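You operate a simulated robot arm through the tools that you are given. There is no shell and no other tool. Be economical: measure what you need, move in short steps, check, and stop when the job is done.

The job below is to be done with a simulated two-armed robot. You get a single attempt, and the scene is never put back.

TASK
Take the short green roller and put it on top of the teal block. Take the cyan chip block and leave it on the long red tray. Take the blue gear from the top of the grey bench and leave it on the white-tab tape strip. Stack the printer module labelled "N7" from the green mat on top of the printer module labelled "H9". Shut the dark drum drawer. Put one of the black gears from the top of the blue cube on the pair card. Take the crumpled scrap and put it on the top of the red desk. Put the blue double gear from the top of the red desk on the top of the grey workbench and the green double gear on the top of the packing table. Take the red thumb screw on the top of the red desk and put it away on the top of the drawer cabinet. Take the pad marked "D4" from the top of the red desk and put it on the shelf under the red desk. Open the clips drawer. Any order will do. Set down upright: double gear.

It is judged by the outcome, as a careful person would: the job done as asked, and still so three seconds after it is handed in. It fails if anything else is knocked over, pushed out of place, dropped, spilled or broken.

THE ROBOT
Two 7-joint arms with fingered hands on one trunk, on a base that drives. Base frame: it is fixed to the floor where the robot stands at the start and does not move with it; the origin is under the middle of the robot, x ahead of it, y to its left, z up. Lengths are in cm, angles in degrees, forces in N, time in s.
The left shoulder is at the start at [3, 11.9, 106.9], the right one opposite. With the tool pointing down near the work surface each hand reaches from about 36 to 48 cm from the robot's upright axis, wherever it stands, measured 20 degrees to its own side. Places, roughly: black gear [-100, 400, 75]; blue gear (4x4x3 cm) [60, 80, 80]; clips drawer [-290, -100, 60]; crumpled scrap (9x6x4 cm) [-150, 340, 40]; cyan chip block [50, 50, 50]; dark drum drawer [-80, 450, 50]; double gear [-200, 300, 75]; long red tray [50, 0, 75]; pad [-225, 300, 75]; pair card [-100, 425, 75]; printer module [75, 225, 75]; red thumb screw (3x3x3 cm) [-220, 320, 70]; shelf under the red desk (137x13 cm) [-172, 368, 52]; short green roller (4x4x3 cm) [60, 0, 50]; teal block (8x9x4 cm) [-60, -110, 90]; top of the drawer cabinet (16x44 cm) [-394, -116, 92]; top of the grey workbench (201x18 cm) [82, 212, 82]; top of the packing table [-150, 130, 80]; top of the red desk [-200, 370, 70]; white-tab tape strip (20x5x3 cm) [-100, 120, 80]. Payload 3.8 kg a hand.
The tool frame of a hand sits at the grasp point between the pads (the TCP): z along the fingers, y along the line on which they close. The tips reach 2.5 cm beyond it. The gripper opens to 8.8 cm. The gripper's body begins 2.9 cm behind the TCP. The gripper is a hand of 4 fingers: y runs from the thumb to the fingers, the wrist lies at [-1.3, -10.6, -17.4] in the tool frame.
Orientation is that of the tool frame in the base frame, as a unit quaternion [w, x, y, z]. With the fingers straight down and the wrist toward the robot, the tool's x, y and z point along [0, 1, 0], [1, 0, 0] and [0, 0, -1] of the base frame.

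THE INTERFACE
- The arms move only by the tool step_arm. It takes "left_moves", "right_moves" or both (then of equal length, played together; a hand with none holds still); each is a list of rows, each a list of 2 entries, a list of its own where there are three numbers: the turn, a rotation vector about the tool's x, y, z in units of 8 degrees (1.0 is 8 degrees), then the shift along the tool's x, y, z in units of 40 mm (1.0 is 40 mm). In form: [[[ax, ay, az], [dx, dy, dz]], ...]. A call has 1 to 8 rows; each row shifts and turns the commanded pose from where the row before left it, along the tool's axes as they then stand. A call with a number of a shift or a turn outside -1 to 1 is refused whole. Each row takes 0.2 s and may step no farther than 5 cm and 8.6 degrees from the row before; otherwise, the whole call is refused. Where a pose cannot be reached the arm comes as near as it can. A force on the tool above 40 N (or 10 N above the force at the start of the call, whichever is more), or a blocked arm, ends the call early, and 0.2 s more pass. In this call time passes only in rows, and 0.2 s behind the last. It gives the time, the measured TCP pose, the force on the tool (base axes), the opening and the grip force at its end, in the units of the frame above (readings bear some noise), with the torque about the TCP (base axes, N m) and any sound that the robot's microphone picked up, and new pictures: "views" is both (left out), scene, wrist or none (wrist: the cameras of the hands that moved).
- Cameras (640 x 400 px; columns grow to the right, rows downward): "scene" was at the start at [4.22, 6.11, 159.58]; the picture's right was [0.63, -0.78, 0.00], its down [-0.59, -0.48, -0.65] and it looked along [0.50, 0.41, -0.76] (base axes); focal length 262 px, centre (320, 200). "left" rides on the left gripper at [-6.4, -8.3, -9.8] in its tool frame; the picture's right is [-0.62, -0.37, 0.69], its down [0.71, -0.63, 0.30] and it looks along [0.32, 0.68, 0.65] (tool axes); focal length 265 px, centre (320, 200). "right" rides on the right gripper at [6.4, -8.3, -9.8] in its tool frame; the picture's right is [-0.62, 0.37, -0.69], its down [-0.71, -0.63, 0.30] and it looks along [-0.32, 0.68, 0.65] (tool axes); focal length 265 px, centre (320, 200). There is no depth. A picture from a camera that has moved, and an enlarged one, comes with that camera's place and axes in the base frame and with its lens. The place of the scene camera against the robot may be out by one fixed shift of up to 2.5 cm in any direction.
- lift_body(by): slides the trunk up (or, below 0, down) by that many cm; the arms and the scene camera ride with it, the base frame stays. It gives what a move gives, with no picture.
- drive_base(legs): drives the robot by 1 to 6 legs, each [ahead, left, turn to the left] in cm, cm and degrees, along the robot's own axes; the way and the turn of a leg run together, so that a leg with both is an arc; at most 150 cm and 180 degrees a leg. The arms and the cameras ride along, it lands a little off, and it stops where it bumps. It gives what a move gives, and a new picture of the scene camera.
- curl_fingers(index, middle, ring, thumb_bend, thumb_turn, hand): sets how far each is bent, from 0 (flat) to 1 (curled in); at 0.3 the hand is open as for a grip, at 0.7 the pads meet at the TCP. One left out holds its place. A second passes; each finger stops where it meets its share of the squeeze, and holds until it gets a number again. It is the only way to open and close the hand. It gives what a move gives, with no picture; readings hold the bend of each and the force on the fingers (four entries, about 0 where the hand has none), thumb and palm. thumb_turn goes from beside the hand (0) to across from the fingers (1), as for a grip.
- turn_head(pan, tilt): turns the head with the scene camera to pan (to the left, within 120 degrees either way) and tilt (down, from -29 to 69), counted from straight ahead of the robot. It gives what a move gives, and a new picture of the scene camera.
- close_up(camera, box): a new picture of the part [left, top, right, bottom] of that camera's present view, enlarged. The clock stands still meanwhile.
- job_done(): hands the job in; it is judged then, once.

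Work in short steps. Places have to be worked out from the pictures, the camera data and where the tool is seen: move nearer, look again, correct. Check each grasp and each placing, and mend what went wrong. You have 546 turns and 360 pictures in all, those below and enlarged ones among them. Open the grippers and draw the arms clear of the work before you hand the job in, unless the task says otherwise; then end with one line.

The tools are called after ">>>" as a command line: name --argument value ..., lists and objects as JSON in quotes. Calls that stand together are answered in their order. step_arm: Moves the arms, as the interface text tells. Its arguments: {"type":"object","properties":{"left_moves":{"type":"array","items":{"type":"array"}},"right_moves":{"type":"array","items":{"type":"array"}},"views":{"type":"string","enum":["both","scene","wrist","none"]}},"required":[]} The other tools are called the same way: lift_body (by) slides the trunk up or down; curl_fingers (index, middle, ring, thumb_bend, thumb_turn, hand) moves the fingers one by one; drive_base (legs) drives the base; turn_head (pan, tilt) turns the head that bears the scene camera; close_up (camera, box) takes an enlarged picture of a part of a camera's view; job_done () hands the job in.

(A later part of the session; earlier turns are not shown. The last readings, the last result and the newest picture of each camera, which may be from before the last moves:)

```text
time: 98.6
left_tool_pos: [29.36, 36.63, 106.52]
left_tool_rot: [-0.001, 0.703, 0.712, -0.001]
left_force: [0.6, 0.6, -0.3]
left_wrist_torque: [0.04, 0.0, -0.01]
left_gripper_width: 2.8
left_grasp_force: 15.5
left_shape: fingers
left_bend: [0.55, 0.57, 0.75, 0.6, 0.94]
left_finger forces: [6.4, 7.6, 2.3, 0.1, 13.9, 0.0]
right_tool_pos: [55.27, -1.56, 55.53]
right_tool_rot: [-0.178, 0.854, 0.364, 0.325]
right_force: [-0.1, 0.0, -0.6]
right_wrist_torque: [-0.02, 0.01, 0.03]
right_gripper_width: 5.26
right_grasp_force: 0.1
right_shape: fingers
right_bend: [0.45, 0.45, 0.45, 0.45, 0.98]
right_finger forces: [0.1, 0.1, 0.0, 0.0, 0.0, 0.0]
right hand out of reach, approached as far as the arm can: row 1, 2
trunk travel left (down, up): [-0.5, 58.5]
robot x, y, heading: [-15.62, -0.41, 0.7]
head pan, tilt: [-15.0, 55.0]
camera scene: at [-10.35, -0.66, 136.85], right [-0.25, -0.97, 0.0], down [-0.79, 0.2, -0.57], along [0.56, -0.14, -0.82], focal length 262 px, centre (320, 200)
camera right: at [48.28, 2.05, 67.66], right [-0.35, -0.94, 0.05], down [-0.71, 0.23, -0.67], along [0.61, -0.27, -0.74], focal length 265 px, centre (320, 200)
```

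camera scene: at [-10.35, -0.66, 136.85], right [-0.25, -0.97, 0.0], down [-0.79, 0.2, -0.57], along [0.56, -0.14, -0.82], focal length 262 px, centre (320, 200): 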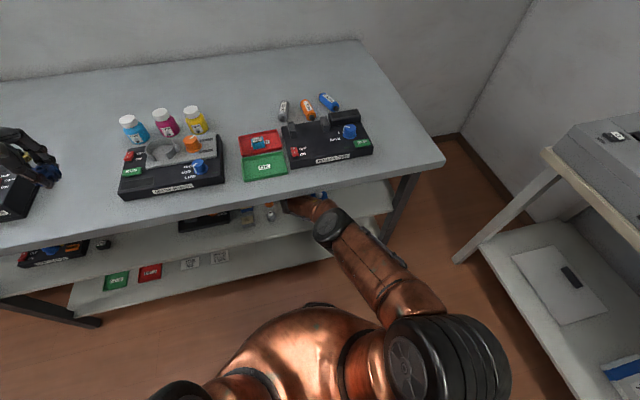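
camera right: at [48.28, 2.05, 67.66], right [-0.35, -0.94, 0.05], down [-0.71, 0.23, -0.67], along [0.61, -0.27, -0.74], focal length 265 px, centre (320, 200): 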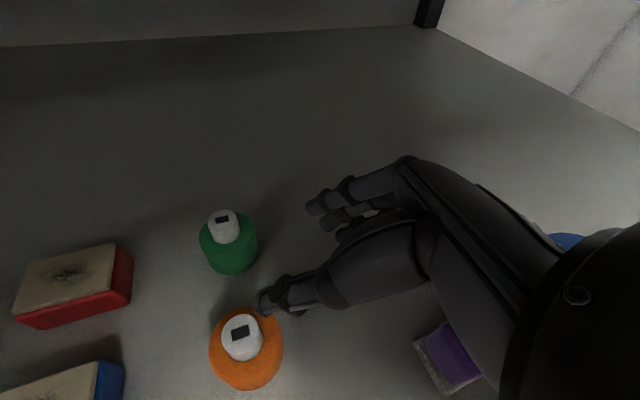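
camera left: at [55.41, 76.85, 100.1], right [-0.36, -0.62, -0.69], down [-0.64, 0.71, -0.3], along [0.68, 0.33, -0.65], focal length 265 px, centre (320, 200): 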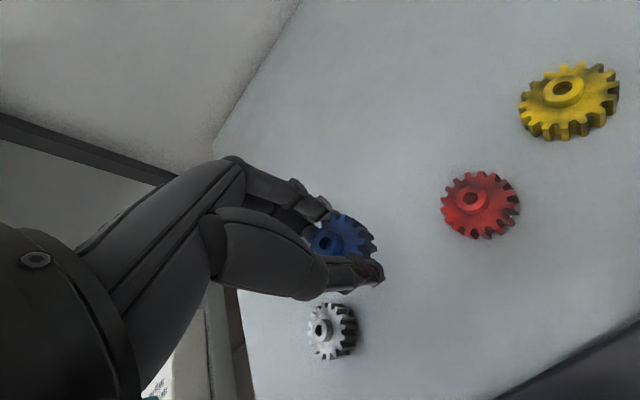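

The arm is straight now. I rotate the hand so its axis points lower and straight forward (lower wrist, more reach).

>>> step_arm --right_moves '[[[-0.83, 0, 0], [0, 0, 0]], [[-0.83, 0, 0], [0, 0, 0]], [[-0.83, 0, 0], [0, 0, 0]], [[0.64, 0.17, -0.66], [0, 0, 0]], [[0.64, 0.17, -0.66], [0, 0, 0]]]' --views "both"

```text
time: 99.8
left_tool_pos: [29.14, 36.65, 106.73]
left_tool_rot: [-0.001, 0.702, 0.712, 0.001]
left_force: [0.2, 0.4, 0.2]
left_wrist_torque: [-0.01, 0.01, -0.01]
left_gripper_width: 2.82
left_grasp_force: 15.3
left_shape: fingers
left_bend: [0.55, 0.57, 0.75, 0.6, 0.94]
left_finger forces: [6.3, 7.6, 2.3, 0.0, 14.0, 0.1]
right_tool_pos: [55.11, -1.65, 54.77]
right_tool_rot: [-0.144, 0.82, 0.434, 0.343]
right_force: [1.1, 0.9, 4.5]
right_wrist_torque: [0.17, 0.05, -0.09]
right_gripper_width: 5.23
right_grasp_force: 3.1
right_shape: fingers
right_bend: [0.45, 0.45, 0.45, 0.46, 0.94]
right_finger forces: [0.0, 0.0, 0.1, 0.1, 4.4, 0.1]
right hand out of reach, approached as far as the arm can: row 2, 3, 5
trunk travel left (down, up): [-0.5, 58.5]
robot x, y, heading: [-15.3, -0.2, 0.9]
head pan, tilt: [-15.0, 55.0]
camera scene: at [-10.42, -0.61, 136.85], right [-0.24, -0.97, 0.0], down [-0.79, 0.2, -0.57], along [0.56, -0.14, -0.82], focal length 262 px, centre (320, 200)
camera right: at [46.59, 1.85, 65.71], right [-0.24, -0.96, 0.1], down [-0.65, 0.09, -0.75], along [0.72, -0.25, -0.65], focal length 265 px, centre (320, 200)
```

scene: 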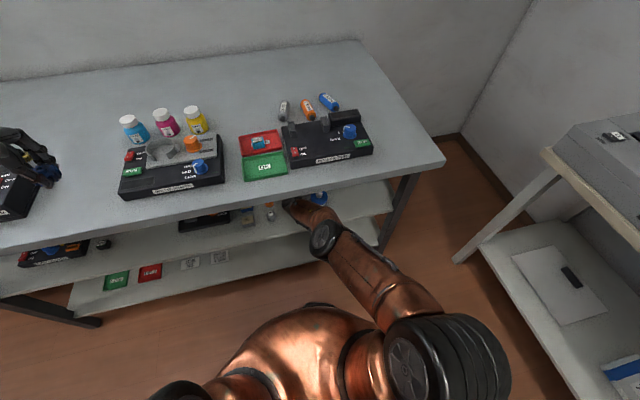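
right: 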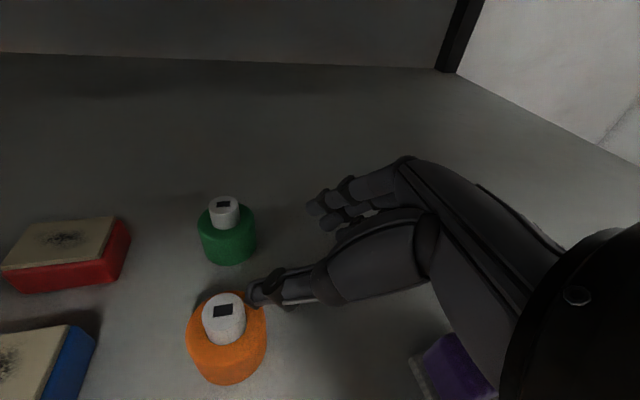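

The thumb just touched the orange roller (4 N). I move away to the right and up at once.

>>> step_arm --right_moves '[[[0, 0, 0], [0, 0.33, -0.33]]]' --views "wrist"

```text
time: 100.2
left_tool_pos: [29.33, 36.59, 106.55]
left_tool_rot: [0.0, 0.702, 0.713, -0.001]
left_force: [-0.3, 0.1, -0.7]
left_wrist_torque: [-0.01, 0.0, -0.03]
left_gripper_width: 2.81
left_grasp_force: 15.1
left_shape: fingers
left_bend: [0.55, 0.57, 0.75, 0.6, 0.94]
left_finger forces: [6.4, 7.7, 2.4, 0.0, 14.0, 0.0]
right_tool_pos: [55.99, -3.3, 55.14]
right_tool_rot: [-0.144, 0.819, 0.435, 0.345]
right_force: [-0.3, -0.7, 0.1]
right_wrist_torque: [0.01, 0.0, 0.02]
right_gripper_width: 5.23
right_grasp_force: 0.1
right_shape: fingers
right_bend: [0.45, 0.45, 0.45, 0.45, 0.97]
right_finger forces: [0.1, 0.0, 0.1, 0.0, 0.0, 0.1]
right hand out of reach, approached as far as the arm can: row 1
trunk travel left (down, up): [-0.5, 58.5]
robot x, y, heading: [-15.37, 0.21, 0.7]
head pan, tilt: [-15.0, 55.0]
camera right: at [47.26, 0.27, 66.16], right [-0.24, -0.97, 0.09], down [-0.65, 0.09, -0.75], along [0.72, -0.25, -0.65], focal length 265 px, centre (320, 200)
```

right: 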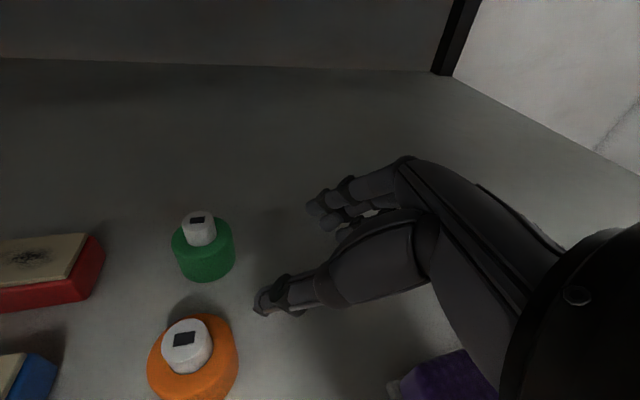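

Clear now; green at (59.8, 3.7). Test a small forward base nudge first.

>>> drive_base --legs '[[3, 0.5, 0]]'

```text
time: 101.0
left_tool_pos: [32.44, 37.13, 106.48]
left_tool_rot: [-0.001, 0.702, 0.712, 0.0]
left_force: [0.5, 1.1, -0.6]
left_wrist_torque: [0.02, -0.01, 0.0]
left_gripper_width: 2.79
left_grasp_force: 14.6
left_shape: fingers
left_bend: [0.55, 0.57, 0.75, 0.6, 0.94]
left_finger forces: [6.3, 7.6, 2.2, 0.1, 14.0, 0.0]
right_tool_pos: [59.07, -2.62, 55.14]
right_tool_rot: [-0.144, 0.819, 0.434, 0.345]
right_force: [0.3, -0.2, 0.6]
right_wrist_torque: [-0.01, 0.02, 0.0]
right_gripper_width: 5.22
right_grasp_force: 0.1
right_shape: fingers
right_bend: [0.45, 0.45, 0.45, 0.45, 0.97]
right_finger forces: [0.0, 0.0, 0.0, 0.1, 0.0, 0.1]
trunk travel left (down, up): [-0.5, 58.5]
robot x, y, heading: [-12.27, 0.19, 1.0]
head pan, tilt: [-15.0, 55.0]
camera scene: at [-7.2, -0.11, 136.84], right [-0.25, -0.97, 0.0], down [-0.8, 0.2, -0.57], along [0.55, -0.14, -0.82], focal length 262 px, centre (320, 200)
```

scene: 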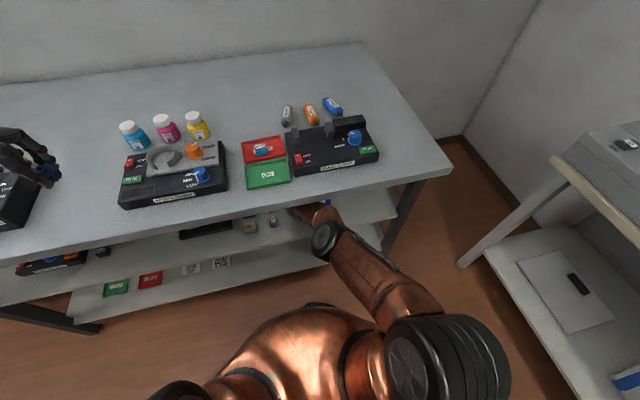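

That passed. Now sidestep left with a slight pull-back so the thumb slides between orange and green; small raise first.

>>> step_arm --right_moves '[[[0, 0, 0], [0.14, 0, -0.15]]]' --views "none"

>>> drive_base --legs '[[-0.6, 3.0, 0]]'

>>> close_up --camera "right" --box '[0, 0, 640, 400]'

```text
time: 101.4
left_tool_pos: [32.1, 37.31, 106.46]
left_tool_rot: [0.0, 0.703, 0.711, 0.0]
left_force: [0.2, 0.2, 0.5]
left_wrist_torque: [-0.03, 0.0, -0.01]
left_gripper_width: 2.79
left_grasp_force: 15.4
left_shape: fingers
left_bend: [0.55, 0.57, 0.75, 0.6, 0.94]
left_finger forces: [6.4, 7.6, 2.4, 0.0, 14.1, 0.0]
right_tool_pos: [58.32, -2.09, 54.93]
right_tool_rot: [-0.148, 0.821, 0.436, 0.338]
right_force: [0.7, 0.1, -0.1]
right_wrist_torque: [-0.04, 0.0, 0.01]
right_gripper_width: 5.23
right_grasp_force: 0.0
right_shape: fingers
right_bend: [0.45, 0.45, 0.45, 0.45, 0.97]
right_finger forces: [0.0, 0.0, 0.0, 0.0, 0.0, 0.0]
right hand out of reach, approached as far as the arm can: row 1
trunk travel left (down, up): [-0.5, 58.5]
robot x, y, heading: [-12.41, 0.42, 0.6]
head pan, tilt: [-15.0, 55.0]
```

```text
time: 102.3
left_tool_pos: [31.54, 39.71, 106.69]
left_tool_rot: [-0.001, 0.702, 0.712, 0.001]
left_force: [-0.6, 0.6, 0.2]
left_wrist_torque: [-0.03, -0.02, 0.0]
left_gripper_width: 2.83
left_grasp_force: 14.8
left_shape: fingers
left_bend: [0.55, 0.57, 0.75, 0.6, 0.94]
left_finger forces: [6.5, 7.6, 2.3, 0.0, 14.0, 0.0]
right_tool_pos: [58.4, 0.01, 55.51]
right_tool_rot: [-0.147, 0.82, 0.432, 0.345]
right_force: [-0.4, 0.3, 0.4]
right_wrist_torque: [0.0, -0.01, 0.02]
right_gripper_width: 5.25
right_grasp_force: 0.1
right_shape: fingers
right_bend: [0.45, 0.45, 0.45, 0.45, 0.98]
right_finger forces: [0.1, 0.0, 0.1, 0.0, 0.1, 0.0]
trunk travel left (down, up): [-0.5, 58.5]
robot x, y, heading: [-13.47, 3.53, 0.8]
head pan, tilt: [-15.0, 55.0]
camera scene: at [-8.21, 2.38, 136.84], right [-0.24, -0.97, 0.0], down [-0.79, 0.2, -0.57], along [0.56, -0.14, -0.82], focal length 262 px, centre (320, 200)
```

scene: 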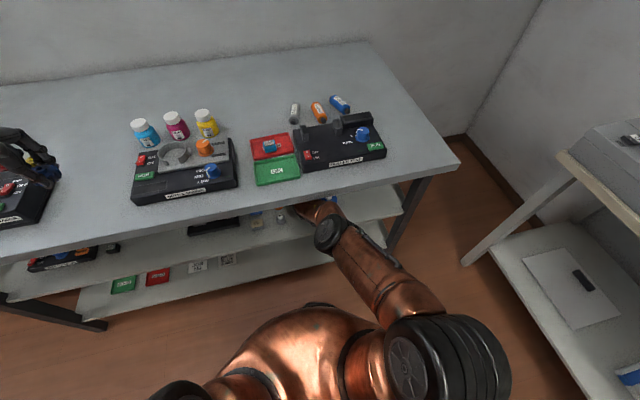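

```text
1.00 times, centred on (320, 200) of right (not enlarged: the box is as wide or as high as the picture)
camera zoom: at [49.68, 3.59, 66.53], right [-0.25, -0.96, 0.09], down [-0.66, 0.1, -0.75], along [0.71, -0.25, -0.66], focal length 265 px, centre (320, 200)
```

zoom: 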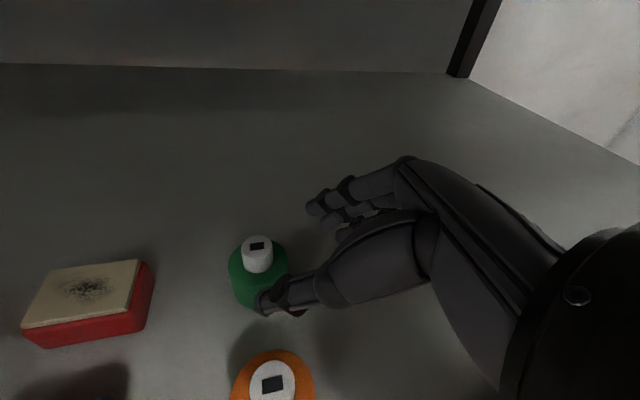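

Thumb is just in front of green's edge. I slide left 2.4 with 1.0 back.

>>> drive_base --legs '[[-1.0, 2.3, 0]]'

>>> close_up --camera "right" --box '[0, 0, 640, 400]'

```text
time: 103.1
left_tool_pos: [30.6, 42.55, 106.52]
left_tool_rot: [0.001, 0.701, 0.713, -0.001]
left_force: [-0.6, 0.6, -0.9]
left_wrist_torque: [-0.02, 0.03, 0.0]
left_gripper_width: 2.8
left_grasp_force: 14.5
left_shape: fingers
left_bend: [0.55, 0.57, 0.75, 0.6, 0.94]
left_finger forces: [6.4, 7.6, 2.3, 0.1, 14.1, 0.0]
right_tool_pos: [57.44, 2.69, 55.45]
right_tool_rot: [-0.144, 0.822, 0.432, 0.342]
right_force: [0.3, 0.2, 0.4]
right_wrist_torque: [-0.01, 0.01, 0.01]
right_gripper_width: 5.28
right_grasp_force: 0.1
right_shape: fingers
right_bend: [0.45, 0.45, 0.45, 0.45, 0.98]
right_finger forces: [0.0, 0.0, 0.0, 0.0, 0.0, 0.0]
trunk travel left (down, up): [-0.5, 58.5]
robot x, y, heading: [-13.88, 5.88, 1.1]
head pan, tilt: [-15.0, 55.0]
camera scene: at [-9.1, 5.3, 136.86], right [-0.24, -0.97, 0.0], down [-0.79, 0.2, -0.57], along [0.56, -0.14, -0.82], focal length 262 px, centre (320, 200)
```

scene: 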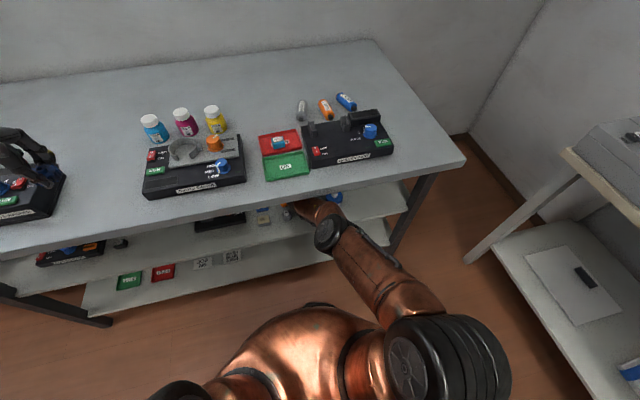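

```text
1.00 times, centred on (320, 200) of right (not enlarged: the box is as wide or as high as the picture)
camera zoom: at [48.71, 6.23, 66.48], right [-0.25, -0.96, 0.1], down [-0.66, 0.09, -0.75], along [0.71, -0.25, -0.66], focal length 265 px, centre (320, 200)
```

zoom: 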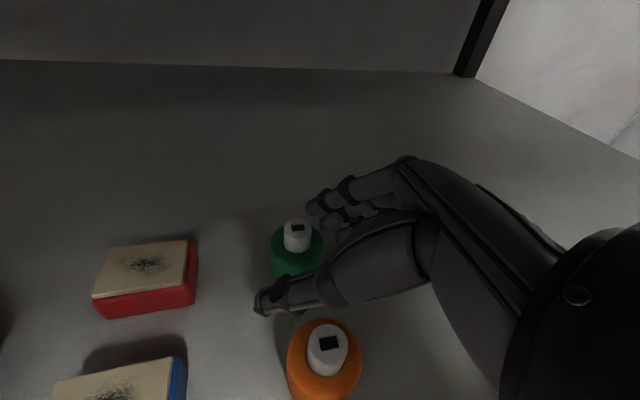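

Green sits inside the hand. Drive forward 1.3 cm, then lower.

>>> drive_base --legs '[[2.0, -0.5, 0]]'

>>> step_arm --right_moves '[[[0, 0, 0], [-0.16, -0.03, 0.17]], [[0, 0, 0], [-0.16, -0.03, 0.17]]]' --views "wrist"

```text
time: 103.9
left_tool_pos: [32.39, 41.93, 106.58]
left_tool_rot: [0.0, 0.701, 0.713, 0.0]
left_force: [-0.2, -0.4, -0.2]
left_wrist_torque: [0.0, -0.02, -0.01]
left_gripper_width: 2.8
left_grasp_force: 15.7
left_shape: fingers
left_bend: [0.55, 0.57, 0.75, 0.6, 0.94]
left_finger forces: [6.4, 7.6, 2.3, 0.1, 14.1, 0.1]
right_tool_pos: [58.61, 2.32, 54.58]
right_tool_rot: [-0.149, 0.822, 0.433, 0.338]
right_force: [0.1, 0.0, 0.3]
right_wrist_torque: [-0.04, -0.02, 0.04]
right_gripper_width: 5.27
right_grasp_force: 0.1
right_shape: fingers
right_bend: [0.45, 0.45, 0.45, 0.45, 0.98]
right_finger forces: [0.0, 0.0, 0.0, 0.1, 0.0, 0.0]
trunk travel left (down, up): [-0.5, 58.5]
robot x, y, heading: [-12.27, 5.21, 0.7]
head pan, tilt: [-15.0, 55.0]
camera scene: at [-7.4, 4.6, 136.81], right [-0.24, -0.97, 0.0], down [-0.79, 0.2, -0.58], along [0.56, -0.14, -0.82], focal length 262 px, centre (320, 200)
```

scene: 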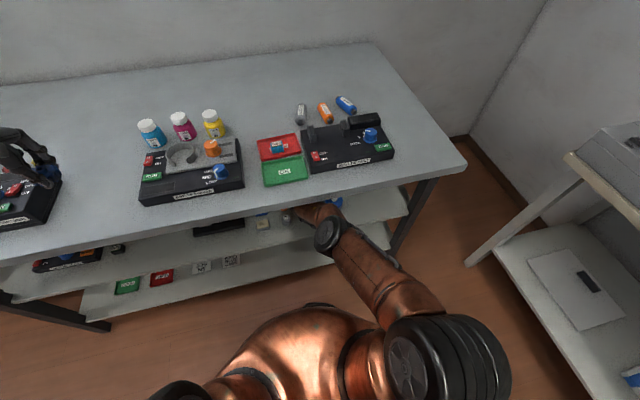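

```text
time: 104.5
left_tool_pos: [32.6, 42.02, 106.55]
left_tool_rot: [-0.001, 0.702, 0.712, 0.0]
left_force: [0.3, 0.7, -0.3]
left_wrist_torque: [0.04, 0.03, 0.04]
left_gripper_width: 2.8
left_grasp_force: 15.7
left_shape: fingers
left_bend: [0.55, 0.57, 0.75, 0.6, 0.94]
left_finger forces: [6.4, 7.6, 2.4, 0.0, 14.1, 0.2]
right_tool_pos: [58.24, 2.2, 53.82]
right_tool_rot: [-0.149, 0.824, 0.432, 0.336]
right_force: [-0.3, 0.3, -0.5]
right_wrist_torque: [-0.01, -0.01, 0.03]
right_gripper_width: 5.25
right_grasp_force: 0.0
right_shape: fingers
right_bend: [0.45, 0.45, 0.45, 0.45, 0.98]
right_finger forces: [0.1, 0.0, 0.0, 0.0, 0.0, 0.1]
right hand out of reach, approached as far as the arm can: row 1, 2
trunk travel left (down, up): [-0.5, 58.5]
robot x, y, heading: [-12.32, 5.28, 0.6]
head pan, tilt: [-15.0, 55.0]
camera right: at [49.82, 5.85, 64.98], right [-0.24, -0.96, 0.1], down [-0.67, 0.09, -0.74], along [0.7, -0.25, -0.67], focal length 265 px, centre (320, 200)
```

right: 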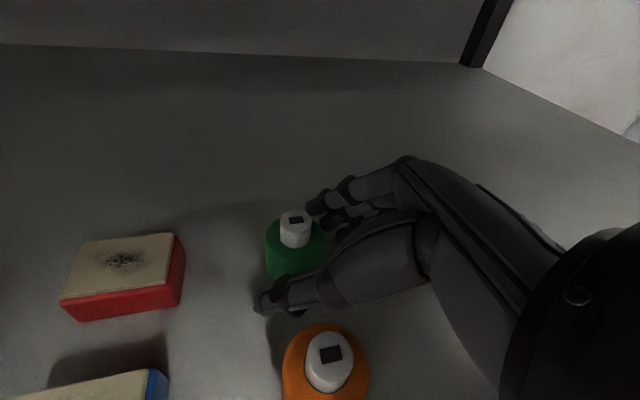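

Nearly there; tips are slightly high. I pull back 1 cm and down 0.7 with the arm, then nudge base forward 1 cm.

>>> step_arm --right_moves '[[[0, 0, 0], [-0.215, -0.21, 0.02]]]' --views "none"

>>> drive_base --legs '[[1.0, 0, 0]]'

>>> close_up --camera "right" --box '[200, 150, 480, 400]'

```text
time: 104.9
left_tool_pos: [32.48, 41.88, 106.63]
left_tool_rot: [0.0, 0.702, 0.713, 0.0]
left_force: [-0.1, -0.4, 0.0]
left_wrist_torque: [0.03, -0.01, 0.01]
left_gripper_width: 2.81
left_grasp_force: 15.7
left_shape: fingers
left_bend: [0.55, 0.57, 0.75, 0.6, 0.94]
left_finger forces: [6.4, 7.7, 2.3, 0.1, 14.0, 0.1]
right_tool_pos: [58.0, 2.31, 53.36]
right_tool_rot: [-0.148, 0.826, 0.43, 0.332]
right_force: [1.1, 0.4, 7.5]
right_wrist_torque: [-0.16, -0.2, 0.05]
right_gripper_width: 5.25
right_grasp_force: 3.6
right_shape: fingers
right_bend: [0.45, 0.45, 0.44, 0.45, 0.98]
right_finger forces: [0.1, 0.0, 6.8, 0.0, 0.1, 0.1]
right hand out of reach, approached as far as the arm can: row 1
trunk travel left (down, up): [-0.5, 58.5]
robot x, y, heading: [-12.22, 5.01, 0.9]
head pan, tilt: [-15.0, 55.0]
```

```text
time: 105.6
left_tool_pos: [33.49, 41.93, 106.57]
left_tool_rot: [0.001, 0.702, 0.712, 0.0]
left_force: [-0.8, -0.5, -0.3]
left_wrist_torque: [-0.02, 0.05, -0.01]
left_gripper_width: 2.81
left_grasp_force: 14.9
left_shape: fingers
left_bend: [0.55, 0.57, 0.75, 0.6, 0.94]
left_finger forces: [6.4, 7.6, 2.3, 0.1, 14.0, 0.0]
right_tool_pos: [58.86, 2.35, 53.37]
right_tool_rot: [-0.148, 0.826, 0.431, 0.332]
right_force: [-2.2, -0.2, 10.6]
right_wrist_torque: [-0.23, -0.25, -0.05]
right_gripper_width: 5.25
right_grasp_force: 5.6
right_shape: fingers
right_bend: [0.45, 0.45, 0.45, 0.45, 0.98]
right_finger forces: [0.0, 0.0, 11.0, 0.1, 0.0, 0.0]
trunk travel left (down, up): [-0.5, 58.5]
robot x, y, heading: [-11.23, 5.33, 0.9]
head pan, tilt: [-15.0, 55.0]
camera scene: at [-6.22, 4.71, 136.86], right [-0.24, -0.97, 0.0], down [-0.79, 0.2, -0.57], along [0.56, -0.14, -0.82], focal length 262 px, centre (320, 200)
```

scene: 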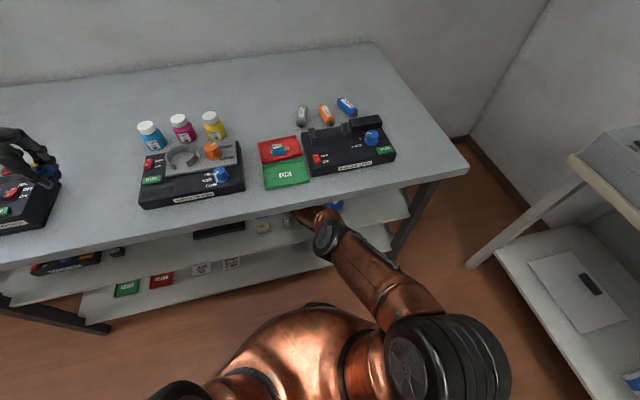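

```text
1.60 times, centred on (340, 275) of right
camera zoom: at [50.48, 5.92, 64.59], right [-0.24, -0.96, 0.11], down [-0.67, 0.09, -0.73], along [0.7, -0.25, -0.67], focal length 425 px, centre (288, 80)
```

zoom: 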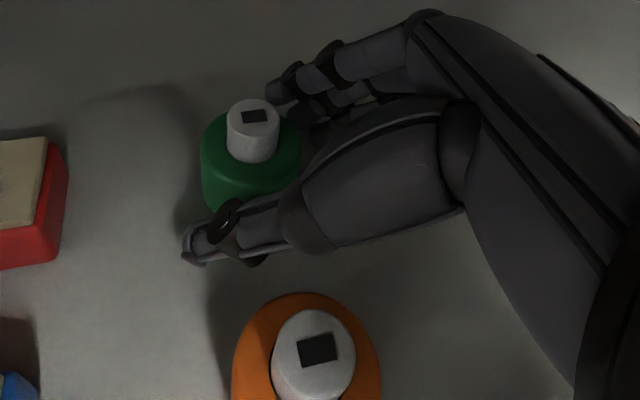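

The ring finger rests lightly on the shelf; the roller is between the fingers. Close.

>>> curl_fingers --hand "right" --index 0.72 --middle 0.72 --ring 0.72 --thumb_bend 0.72

>>> close_up --camera "right" --box '[200, 150, 480, 400]'

```text
time: 106.6
left_tool_pos: [33.56, 42.03, 106.47]
left_tool_rot: [-0.001, 0.702, 0.712, 0.0]
left_force: [0.1, 0.5, 0.5]
left_wrist_torque: [0.0, -0.02, 0.0]
left_gripper_width: 2.82
left_grasp_force: 15.1
left_shape: fingers
left_bend: [0.55, 0.57, 0.75, 0.6, 0.94]
left_finger forces: [6.4, 7.6, 2.2, 0.0, 14.0, 0.0]
right_tool_pos: [59.03, 2.27, 53.32]
right_tool_rot: [-0.148, 0.826, 0.432, 0.332]
right_force: [1.7, -1.9, 4.7]
right_wrist_torque: [-0.05, -0.13, -0.01]
right_gripper_width: 2.77
right_grasp_force: 13.1
right_shape: fingers
right_bend: [0.6, 0.63, 0.72, 0.56, 0.95]
right_finger forces: [7.3, 6.9, 0.0, 0.0, 12.6, 0.0]
trunk travel left (down, up): [-0.5, 58.5]
robot x, y, heading: [-11.09, 5.17, 0.7]
head pan, tilt: [-15.0, 55.0]
```

```text
1.60 times, centred on (340, 275) of right
camera zoom: at [50.52, 5.92, 64.55], right [-0.24, -0.96, 0.11], down [-0.67, 0.09, -0.73], along [0.7, -0.25, -0.67], focal length 425 px, centre (288, 80)
```

zoom: 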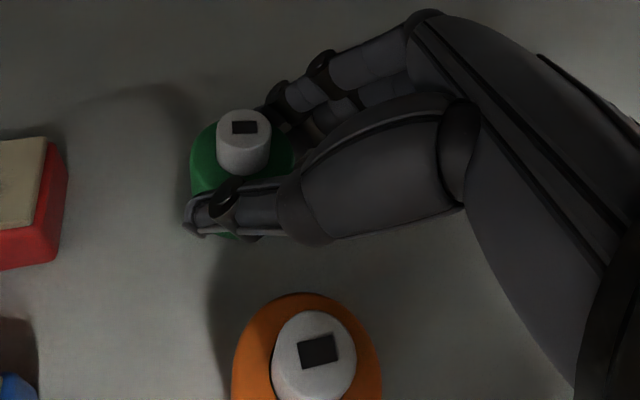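

Held. Lift 1.5 cm, check, then sidestep right.

>>> step_arm --right_moves '[[[0, 0, 0], [0.28, 0.0, -0.29]]]' --views "none"

>>> drive_base --legs '[[0.3, -2.5, 0]]'

>>> close_up --camera "right" --box '[0, 0, 640, 400]'

```text
time: 107.0
left_tool_pos: [33.25, 42.02, 106.58]
left_tool_rot: [0.0, 0.702, 0.712, 0.0]
left_force: [-0.2, 0.5, -0.2]
left_wrist_torque: [-0.01, -0.02, 0.0]
left_gripper_width: 2.79
left_grasp_force: 15.4
left_shape: fingers
left_bend: [0.55, 0.57, 0.75, 0.6, 0.94]
left_finger forces: [6.4, 7.6, 2.3, 0.0, 13.9, 0.0]
right_tool_pos: [57.89, 2.81, 52.89]
right_tool_rot: [-0.147, 0.83, 0.43, 0.325]
right_force: [14.0, -4.0, 28.1]
right_wrist_torque: [-0.08, -0.49, -0.1]
right_gripper_width: 2.75
right_grasp_force: 20.1
right_shape: fingers
right_bend: [0.55, 0.59, 0.73, 0.6, 0.94]
right_finger forces: [9.9, 9.9, 11.3, 0.1, 9.2, 0.0]
right hand out of reach, approached as far as the arm can: row 1
trunk travel left (down, up): [-0.5, 58.5]
robot x, y, heading: [-11.6, 5.46, 0.6]
head pan, tilt: [-15.0, 55.0]
stopped in row 1 (right hand): the force on the tool passed its limit at 65 N (the readings are from after the stop); the commanded pose is now the measured one
```

```text
time: 107.7
left_tool_pos: [33.4, 41.5, 106.68]
left_tool_rot: [-0.001, 0.702, 0.712, -0.001]
left_force: [-0.6, -0.8, -0.7]
left_wrist_torque: [-0.02, 0.01, 0.0]
left_gripper_width: 2.77
left_grasp_force: 14.7
left_shape: fingers
left_bend: [0.55, 0.57, 0.75, 0.6, 0.94]
left_finger forces: [6.4, 7.6, 2.4, 0.0, 14.0, 0.0]
right_tool_pos: [58.01, 2.74, 52.93]
right_tool_rot: [-0.146, 0.829, 0.43, 0.325]
right_force: [3.3, -0.3, 12.2]
right_wrist_torque: [0.07, -0.14, -0.03]
right_gripper_width: 2.75
right_grasp_force: 14.7
right_shape: fingers
right_bend: [0.58, 0.62, 0.73, 0.58, 0.94]
right_finger forces: [7.9, 7.4, 3.5, 0.0, 11.7, 0.0]
trunk travel left (down, up): [-0.5, 58.5]
robot x, y, heading: [-11.16, 4.53, 1.0]
head pan, tilt: [-15.0, 55.0]
stopped in leg 1: the robot was blocked; the commanded pose is now the measured one
camera scene: at [-6.39, 4.37, 136.87], right [-0.24, -0.97, 0.0], down [-0.79, 0.2, -0.57], along [0.56, -0.14, -0.82], focal length 262 px, centre (320, 200)
```

scene: 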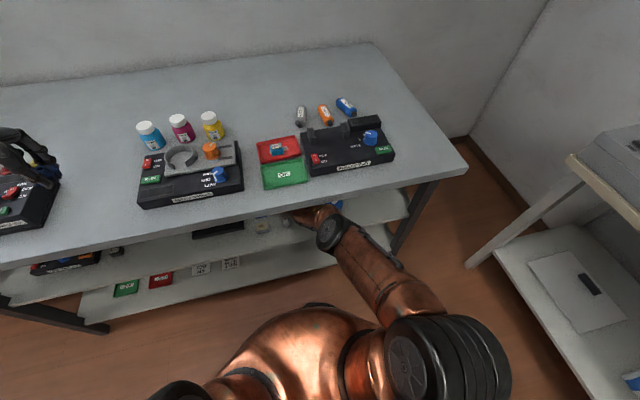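

```text
1.00 times, centred on (320, 200) of right (not enlarged: the box is as wide or as high as the picture)
camera zoom: at [49.69, 6.49, 64.29], right [-0.25, -0.96, 0.12], down [-0.68, 0.09, -0.73], along [0.69, -0.26, -0.68], focal length 265 px, centre (320, 200)
```

zoom: 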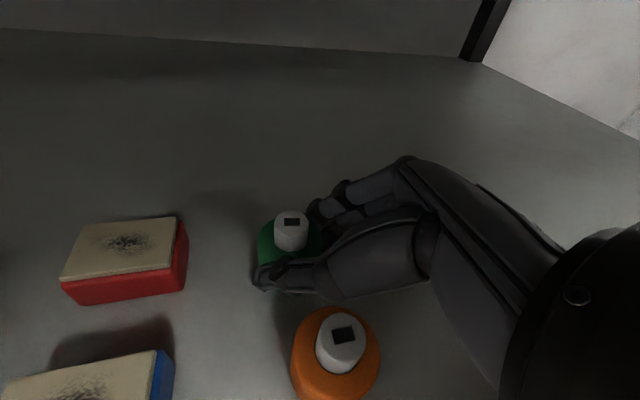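

Commanding up at the reach limit pressed down instead. I use the trunk to lift 1.2 cm.

>>> lift_body --by 1.3

```text
time: 108.1
left_tool_pos: [33.46, 41.63, 106.76]
left_tool_rot: [-0.001, 0.702, 0.712, -0.001]
left_force: [-0.1, 0.2, -0.1]
left_wrist_torque: [0.01, -0.04, -0.02]
left_gripper_width: 2.77
left_grasp_force: 15.6
left_shape: fingers
left_bend: [0.55, 0.57, 0.75, 0.6, 0.94]
left_finger forces: [6.4, 7.6, 2.3, 0.0, 13.9, 0.0]
right_tool_pos: [57.85, 2.6, 52.85]
right_tool_rot: [-0.145, 0.831, 0.428, 0.324]
right_force: [4.2, 1.4, 12.4]
right_wrist_torque: [0.02, -0.17, 0.05]
right_gripper_width: 2.73
right_grasp_force: 14.6
right_shape: fingers
right_bend: [0.58, 0.62, 0.73, 0.58, 0.94]
right_finger forces: [7.6, 7.0, 4.2, 0.0, 11.6, 0.0]
trunk travel left (down, up): [-0.9, 58.1]
robot x, y, heading: [-11.55, 4.81, 1.2]
head pan, tilt: [-15.0, 55.0]
stopped: the force on the tool passed its limit at 52 N (the readings are from after the stop); the commanded pose is now the measured one
```

The elbow is wedged under the lip. I slide diagonally back-right along the shelf a little to free it.

>>> drive_base --legs '[[-1.2, -2.5, 0]]'

>>> close_up --camera "right" --box '[0, 0, 640, 400]'

```text
time: 108.9
left_tool_pos: [32.21, 39.02, 106.92]
left_tool_rot: [-0.001, 0.701, 0.713, 0.0]
left_force: [0.9, -0.6, 0.0]
left_wrist_torque: [0.0, -0.03, 0.0]
left_gripper_width: 2.81
left_grasp_force: 14.9
left_shape: fingers
left_bend: [0.55, 0.57, 0.75, 0.6, 0.94]
left_finger forces: [6.5, 7.6, 2.2, 0.1, 13.9, 0.1]
right_tool_pos: [56.61, 0.1, 53.02]
right_tool_rot: [-0.145, 0.83, 0.429, 0.325]
right_force: [3.3, -1.6, 6.4]
right_wrist_torque: [-0.04, -0.03, 0.02]
right_gripper_width: 2.7
right_grasp_force: 16.5
right_shape: fingers
right_bend: [0.6, 0.64, 0.73, 0.56, 0.94]
right_finger forces: [7.4, 6.6, 5.8, 0.0, 13.4, 0.0]
trunk travel left (down, up): [-0.9, 58.1]
robot x, y, heading: [-12.82, 2.1, 0.6]
head pan, tilt: [-15.0, 55.0]
camera scene: at [-7.43, 1.71, 137.23], right [-0.24, -0.97, 0.0], down [-0.79, 0.2, -0.57], along [0.56, -0.14, -0.82], focal length 262 px, centre (320, 200)
```

scene: 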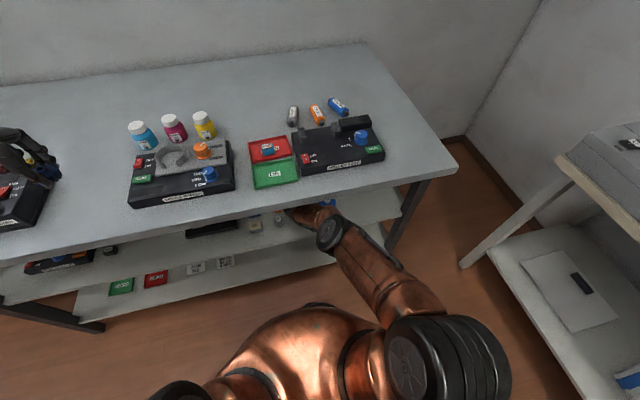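

```text
1.00 times, centred on (320, 200) of right (not enlarged: the box is as wide or as high as the picture)
camera zoom: at [48.45, 3.94, 64.37], right [-0.25, -0.96, 0.12], down [-0.68, 0.09, -0.72], along [0.69, -0.26, -0.68], focal length 265 px, centre (320, 200)
```

zoom: 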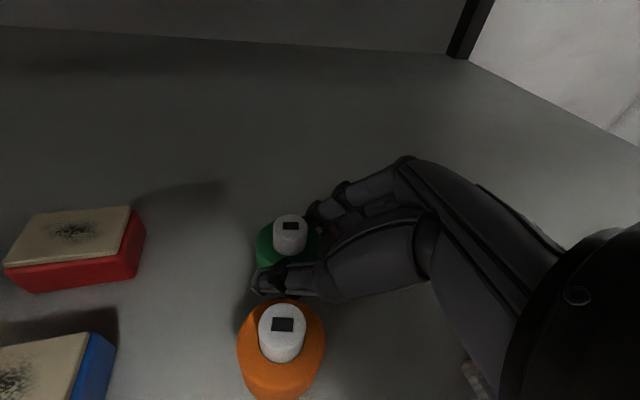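

It slides with the hand. Continue to the right, away from orange.

>>> drive_base --legs '[[0.3, -3.5, 0]]'

>>> close_up --camera "right" --box '[0, 0, 640, 400]'

```text
time: 109.8
left_tool_pos: [32.62, 35.3, 106.97]
left_tool_rot: [-0.001, 0.702, 0.712, -0.001]
left_force: [0.1, -0.8, 0.6]
left_wrist_torque: [0.01, 0.02, -0.03]
left_gripper_width: 2.79
left_grasp_force: 15.2
left_shape: fingers
left_bend: [0.55, 0.57, 0.75, 0.6, 0.94]
left_finger forces: [6.4, 7.4, 2.2, 0.0, 14.0, 0.0]
right_tool_pos: [57.08, -3.51, 52.97]
right_tool_rot: [-0.147, 0.831, 0.428, 0.325]
right_force: [0.6, 1.9, 4.4]
right_wrist_torque: [0.01, 0.0, 0.01]
right_gripper_width: 2.74
right_grasp_force: 14.7
right_shape: fingers
right_bend: [0.6, 0.64, 0.73, 0.56, 0.94]
right_finger forces: [7.0, 6.0, 3.1, 0.1, 13.1, 0.0]
trunk travel left (down, up): [-0.9, 58.1]
robot x, y, heading: [-12.2, -1.15, 0.6]
head pan, tilt: [-15.0, 55.0]
camera scene: at [-7.04, -1.9, 137.23], right [-0.24, -0.97, 0.0], down [-0.79, 0.2, -0.57], along [0.56, -0.14, -0.82], focal length 262 px, centre (320, 200)
```

scene: 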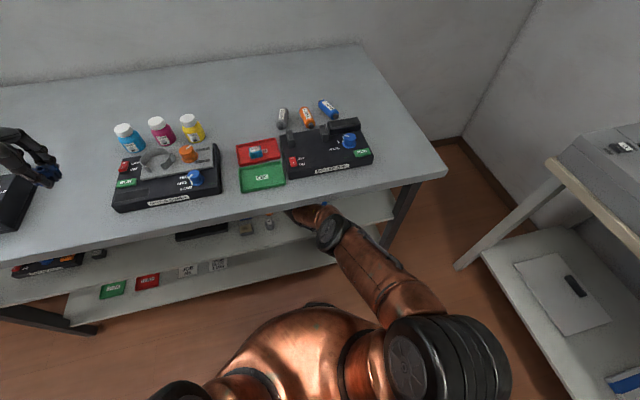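

```text
1.00 times, centred on (320, 200) of right (not enlarged: the box is as wide or as high as the picture)
camera zoom: at [48.83, 0.36, 64.38], right [-0.25, -0.96, 0.12], down [-0.68, 0.09, -0.72], along [0.69, -0.26, -0.68], focal length 265 px, centre (320, 200)
```

zoom: 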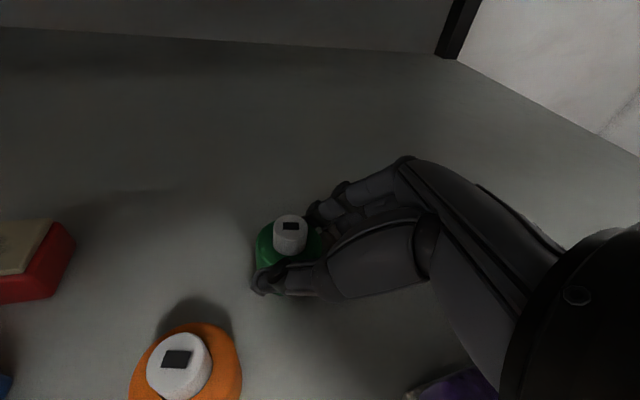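

Back 2.2 cm, then lift with the trunk.

>>> drive_base --legs '[[-2.3, 0.8, 0]]'

>>> lift_body --by 1.5

>>> close_up --camera "right" --box '[0, 0, 640, 400]'

```text
time: 110.6
left_tool_pos: [30.16, 36.4, 106.98]
left_tool_rot: [-0.001, 0.702, 0.713, 0.0]
left_force: [0.3, 0.1, -0.4]
left_wrist_torque: [-0.02, -0.02, -0.01]
left_gripper_width: 2.82
left_grasp_force: 14.8
left_shape: fingers
left_bend: [0.55, 0.57, 0.75, 0.6, 0.94]
left_finger forces: [6.4, 7.6, 2.3, 0.0, 13.9, 0.0]
right_tool_pos: [54.75, -2.58, 53.05]
right_tool_rot: [-0.145, 0.83, 0.43, 0.324]
right_force: [0.7, 0.4, 2.9]
right_wrist_torque: [0.02, 0.0, -0.01]
right_gripper_width: 2.73
right_grasp_force: 14.1
right_shape: fingers
right_bend: [0.61, 0.65, 0.73, 0.56, 0.94]
right_finger forces: [7.0, 6.0, 3.5, 0.0, 12.4, 0.0]
trunk travel left (down, up): [-0.9, 58.1]
robot x, y, heading: [-14.4, -0.35, 0.8]
head pan, tilt: [-15.0, 55.0]
camera scene: at [-9.41, -0.95, 137.23], right [-0.24, -0.97, 0.0], down [-0.79, 0.2, -0.57], along [0.56, -0.14, -0.82], focal length 262 px, centre (320, 200)
```

scene: 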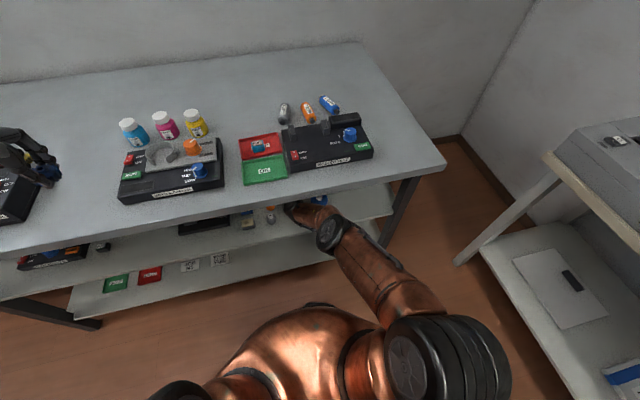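

```text
time: 111.2
left_tool_pos: [30.37, 36.26, 108.53]
left_tool_rot: [-0.002, 0.701, 0.713, -0.001]
left_force: [-0.2, -0.3, 0.1]
left_wrist_torque: [-0.01, -0.03, 0.02]
left_gripper_width: 2.78
left_grasp_force: 15.3
left_shape: fingers
left_bend: [0.55, 0.57, 0.75, 0.6, 0.94]
left_finger forces: [6.3, 7.5, 2.3, 0.0, 14.0, 0.0]
right_tool_pos: [54.77, -2.61, 54.54]
right_tool_rot: [-0.147, 0.83, 0.429, 0.324]
right_force: [0.2, -0.4, -0.6]
right_wrist_torque: [-0.03, 0.01, 0.03]
right_gripper_width: 2.75
right_grasp_force: 12.5
right_shape: fingers
right_bend: [0.61, 0.65, 0.72, 0.56, 0.94]
right_finger forces: [7.0, 6.0, 0.0, 0.1, 12.4, 0.0]
trunk travel left (down, up): [-2.4, 56.6]
robot x, y, heading: [-14.31, -0.27, 1.0]
head pan, tilt: [-15.0, 55.0]
```

```text
1.00 times, centred on (320, 200) of right (not enlarged: the box is as wide or as high as the picture)
camera zoom: at [46.54, 1.24, 65.83], right [-0.25, -0.96, 0.12], down [-0.68, 0.09, -0.72], along [0.69, -0.26, -0.68], focal length 265 px, centre (320, 200)
```

zoom: 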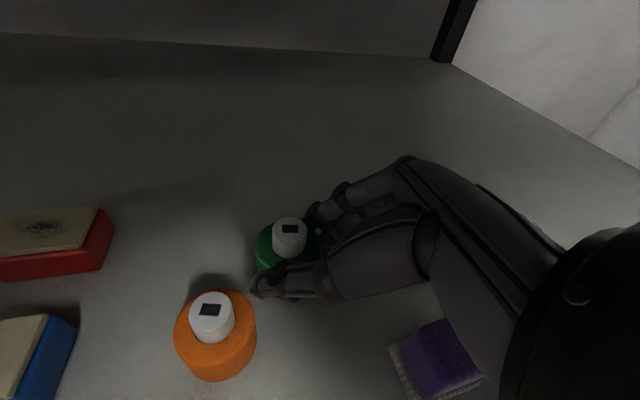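

Free of the shelf. Lift a bit more and back out.

>>> lift_body --by 1.3

>>> drive_base --legs '[[-3, 0, 0]]'

>>> lift_body --by 3

>>> close_up --camera "right" --box '[0, 0, 640, 400]'

```text
time: 111.8
left_tool_pos: [30.31, 36.39, 109.68]
left_tool_rot: [-0.001, 0.702, 0.713, -0.002]
left_force: [-0.5, -0.2, 0.1]
left_wrist_torque: [0.01, 0.0, 0.0]
left_gripper_width: 2.81
left_grasp_force: 14.8
left_shape: fingers
left_bend: [0.55, 0.57, 0.75, 0.6, 0.94]
left_finger forces: [6.5, 7.6, 2.3, 0.1, 13.9, 0.1]
right_tool_pos: [54.81, -2.64, 55.73]
right_tool_rot: [-0.146, 0.831, 0.429, 0.324]
right_force: [-0.4, -0.4, -1.2]
right_wrist_torque: [-0.02, -0.02, 0.0]
right_gripper_width: 2.75
right_grasp_force: 12.5
right_shape: fingers
right_bend: [0.61, 0.65, 0.72, 0.56, 0.94]
right_finger forces: [7.0, 6.0, 0.0, 0.0, 12.4, 0.0]
trunk travel left (down, up): [-3.7, 55.3]
robot x, y, heading: [-14.8, -0.3, 0.9]
head pan, tilt: [-15.0, 55.0]
```

```text
time: 112.6
left_tool_pos: [27.1, 36.25, 109.83]
left_tool_rot: [0.0, 0.702, 0.712, 0.0]
left_force: [-0.4, 0.2, -0.4]
left_wrist_torque: [0.0, -0.05, -0.02]
left_gripper_width: 2.81
left_grasp_force: 14.7
left_shape: fingers
left_bend: [0.55, 0.57, 0.75, 0.6, 0.94]
left_finger forces: [6.4, 7.5, 2.4, 0.1, 13.9, 0.0]
right_tool_pos: [51.63, -2.64, 55.99]
right_tool_rot: [-0.146, 0.83, 0.429, 0.325]
right_force: [0.1, -0.6, -0.4]
right_wrist_torque: [-0.01, 0.01, -0.01]
right_gripper_width: 2.77
right_grasp_force: 13.0
right_shape: fingers
right_bend: [0.61, 0.65, 0.72, 0.56, 0.94]
right_finger forces: [6.9, 6.0, 0.0, 0.0, 12.5, 0.0]
trunk travel left (down, up): [-3.7, 55.3]
robot x, y, heading: [-17.24, -0.4, 1.1]
head pan, tilt: [-15.0, 55.0]
camera scene: at [-12.51, -1.05, 140.03], right [-0.24, -0.97, 0.0], down [-0.79, 0.2, -0.57], along [0.56, -0.14, -0.82], focal length 262 px, centre (320, 200)
```

scene: 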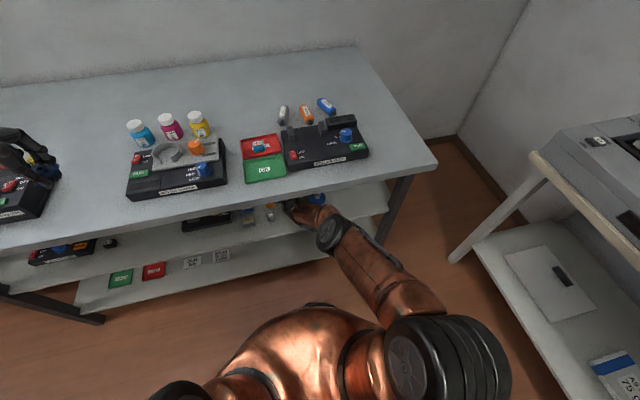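

```text
time: 113.4
left_tool_pos: [27.37, 36.29, 112.73]
left_tool_rot: [0.0, 0.701, 0.713, 0.0]
left_force: [0.2, 0.4, 0.8]
left_wrist_torque: [0.03, -0.02, -0.01]
left_gripper_width: 2.81
left_grasp_force: 15.1
left_shape: fingers
left_bend: [0.55, 0.57, 0.75, 0.6, 0.94]
left_finger forces: [6.3, 7.5, 2.2, 0.0, 13.9, 0.0]
right_tool_pos: [51.7, -2.57, 58.87]
right_tool_rot: [-0.147, 0.83, 0.429, 0.324]
right_force: [0.0, -0.2, -1.0]
right_wrist_torque: [0.01, 0.02, 0.0]
right_gripper_width: 2.74
right_grasp_force: 13.1
right_shape: fingers
right_bend: [0.61, 0.65, 0.72, 0.56, 0.94]
right_finger forces: [7.0, 5.9, 0.0, 0.1, 12.4, 0.0]
trunk travel left (down, up): [-6.7, 52.3]
robot x, y, heading: [-17.55, -0.56, 0.7]
head pan, tilt: [-15.0, 55.0]
```

```text
1.00 times, centred on (320, 200) of right (not enlarged: the box is as wide or as high as the picture)
camera zoom: at [43.54, 1.2, 70.14], right [-0.25, -0.96, 0.12], down [-0.68, 0.09, -0.72], along [0.69, -0.26, -0.68], focal length 265 px, centre (320, 200)
```

zoom: 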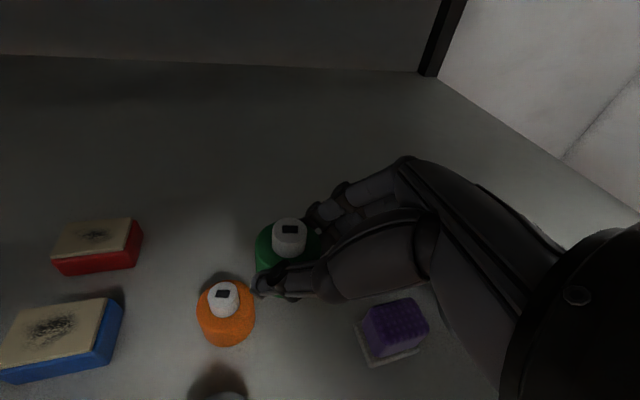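

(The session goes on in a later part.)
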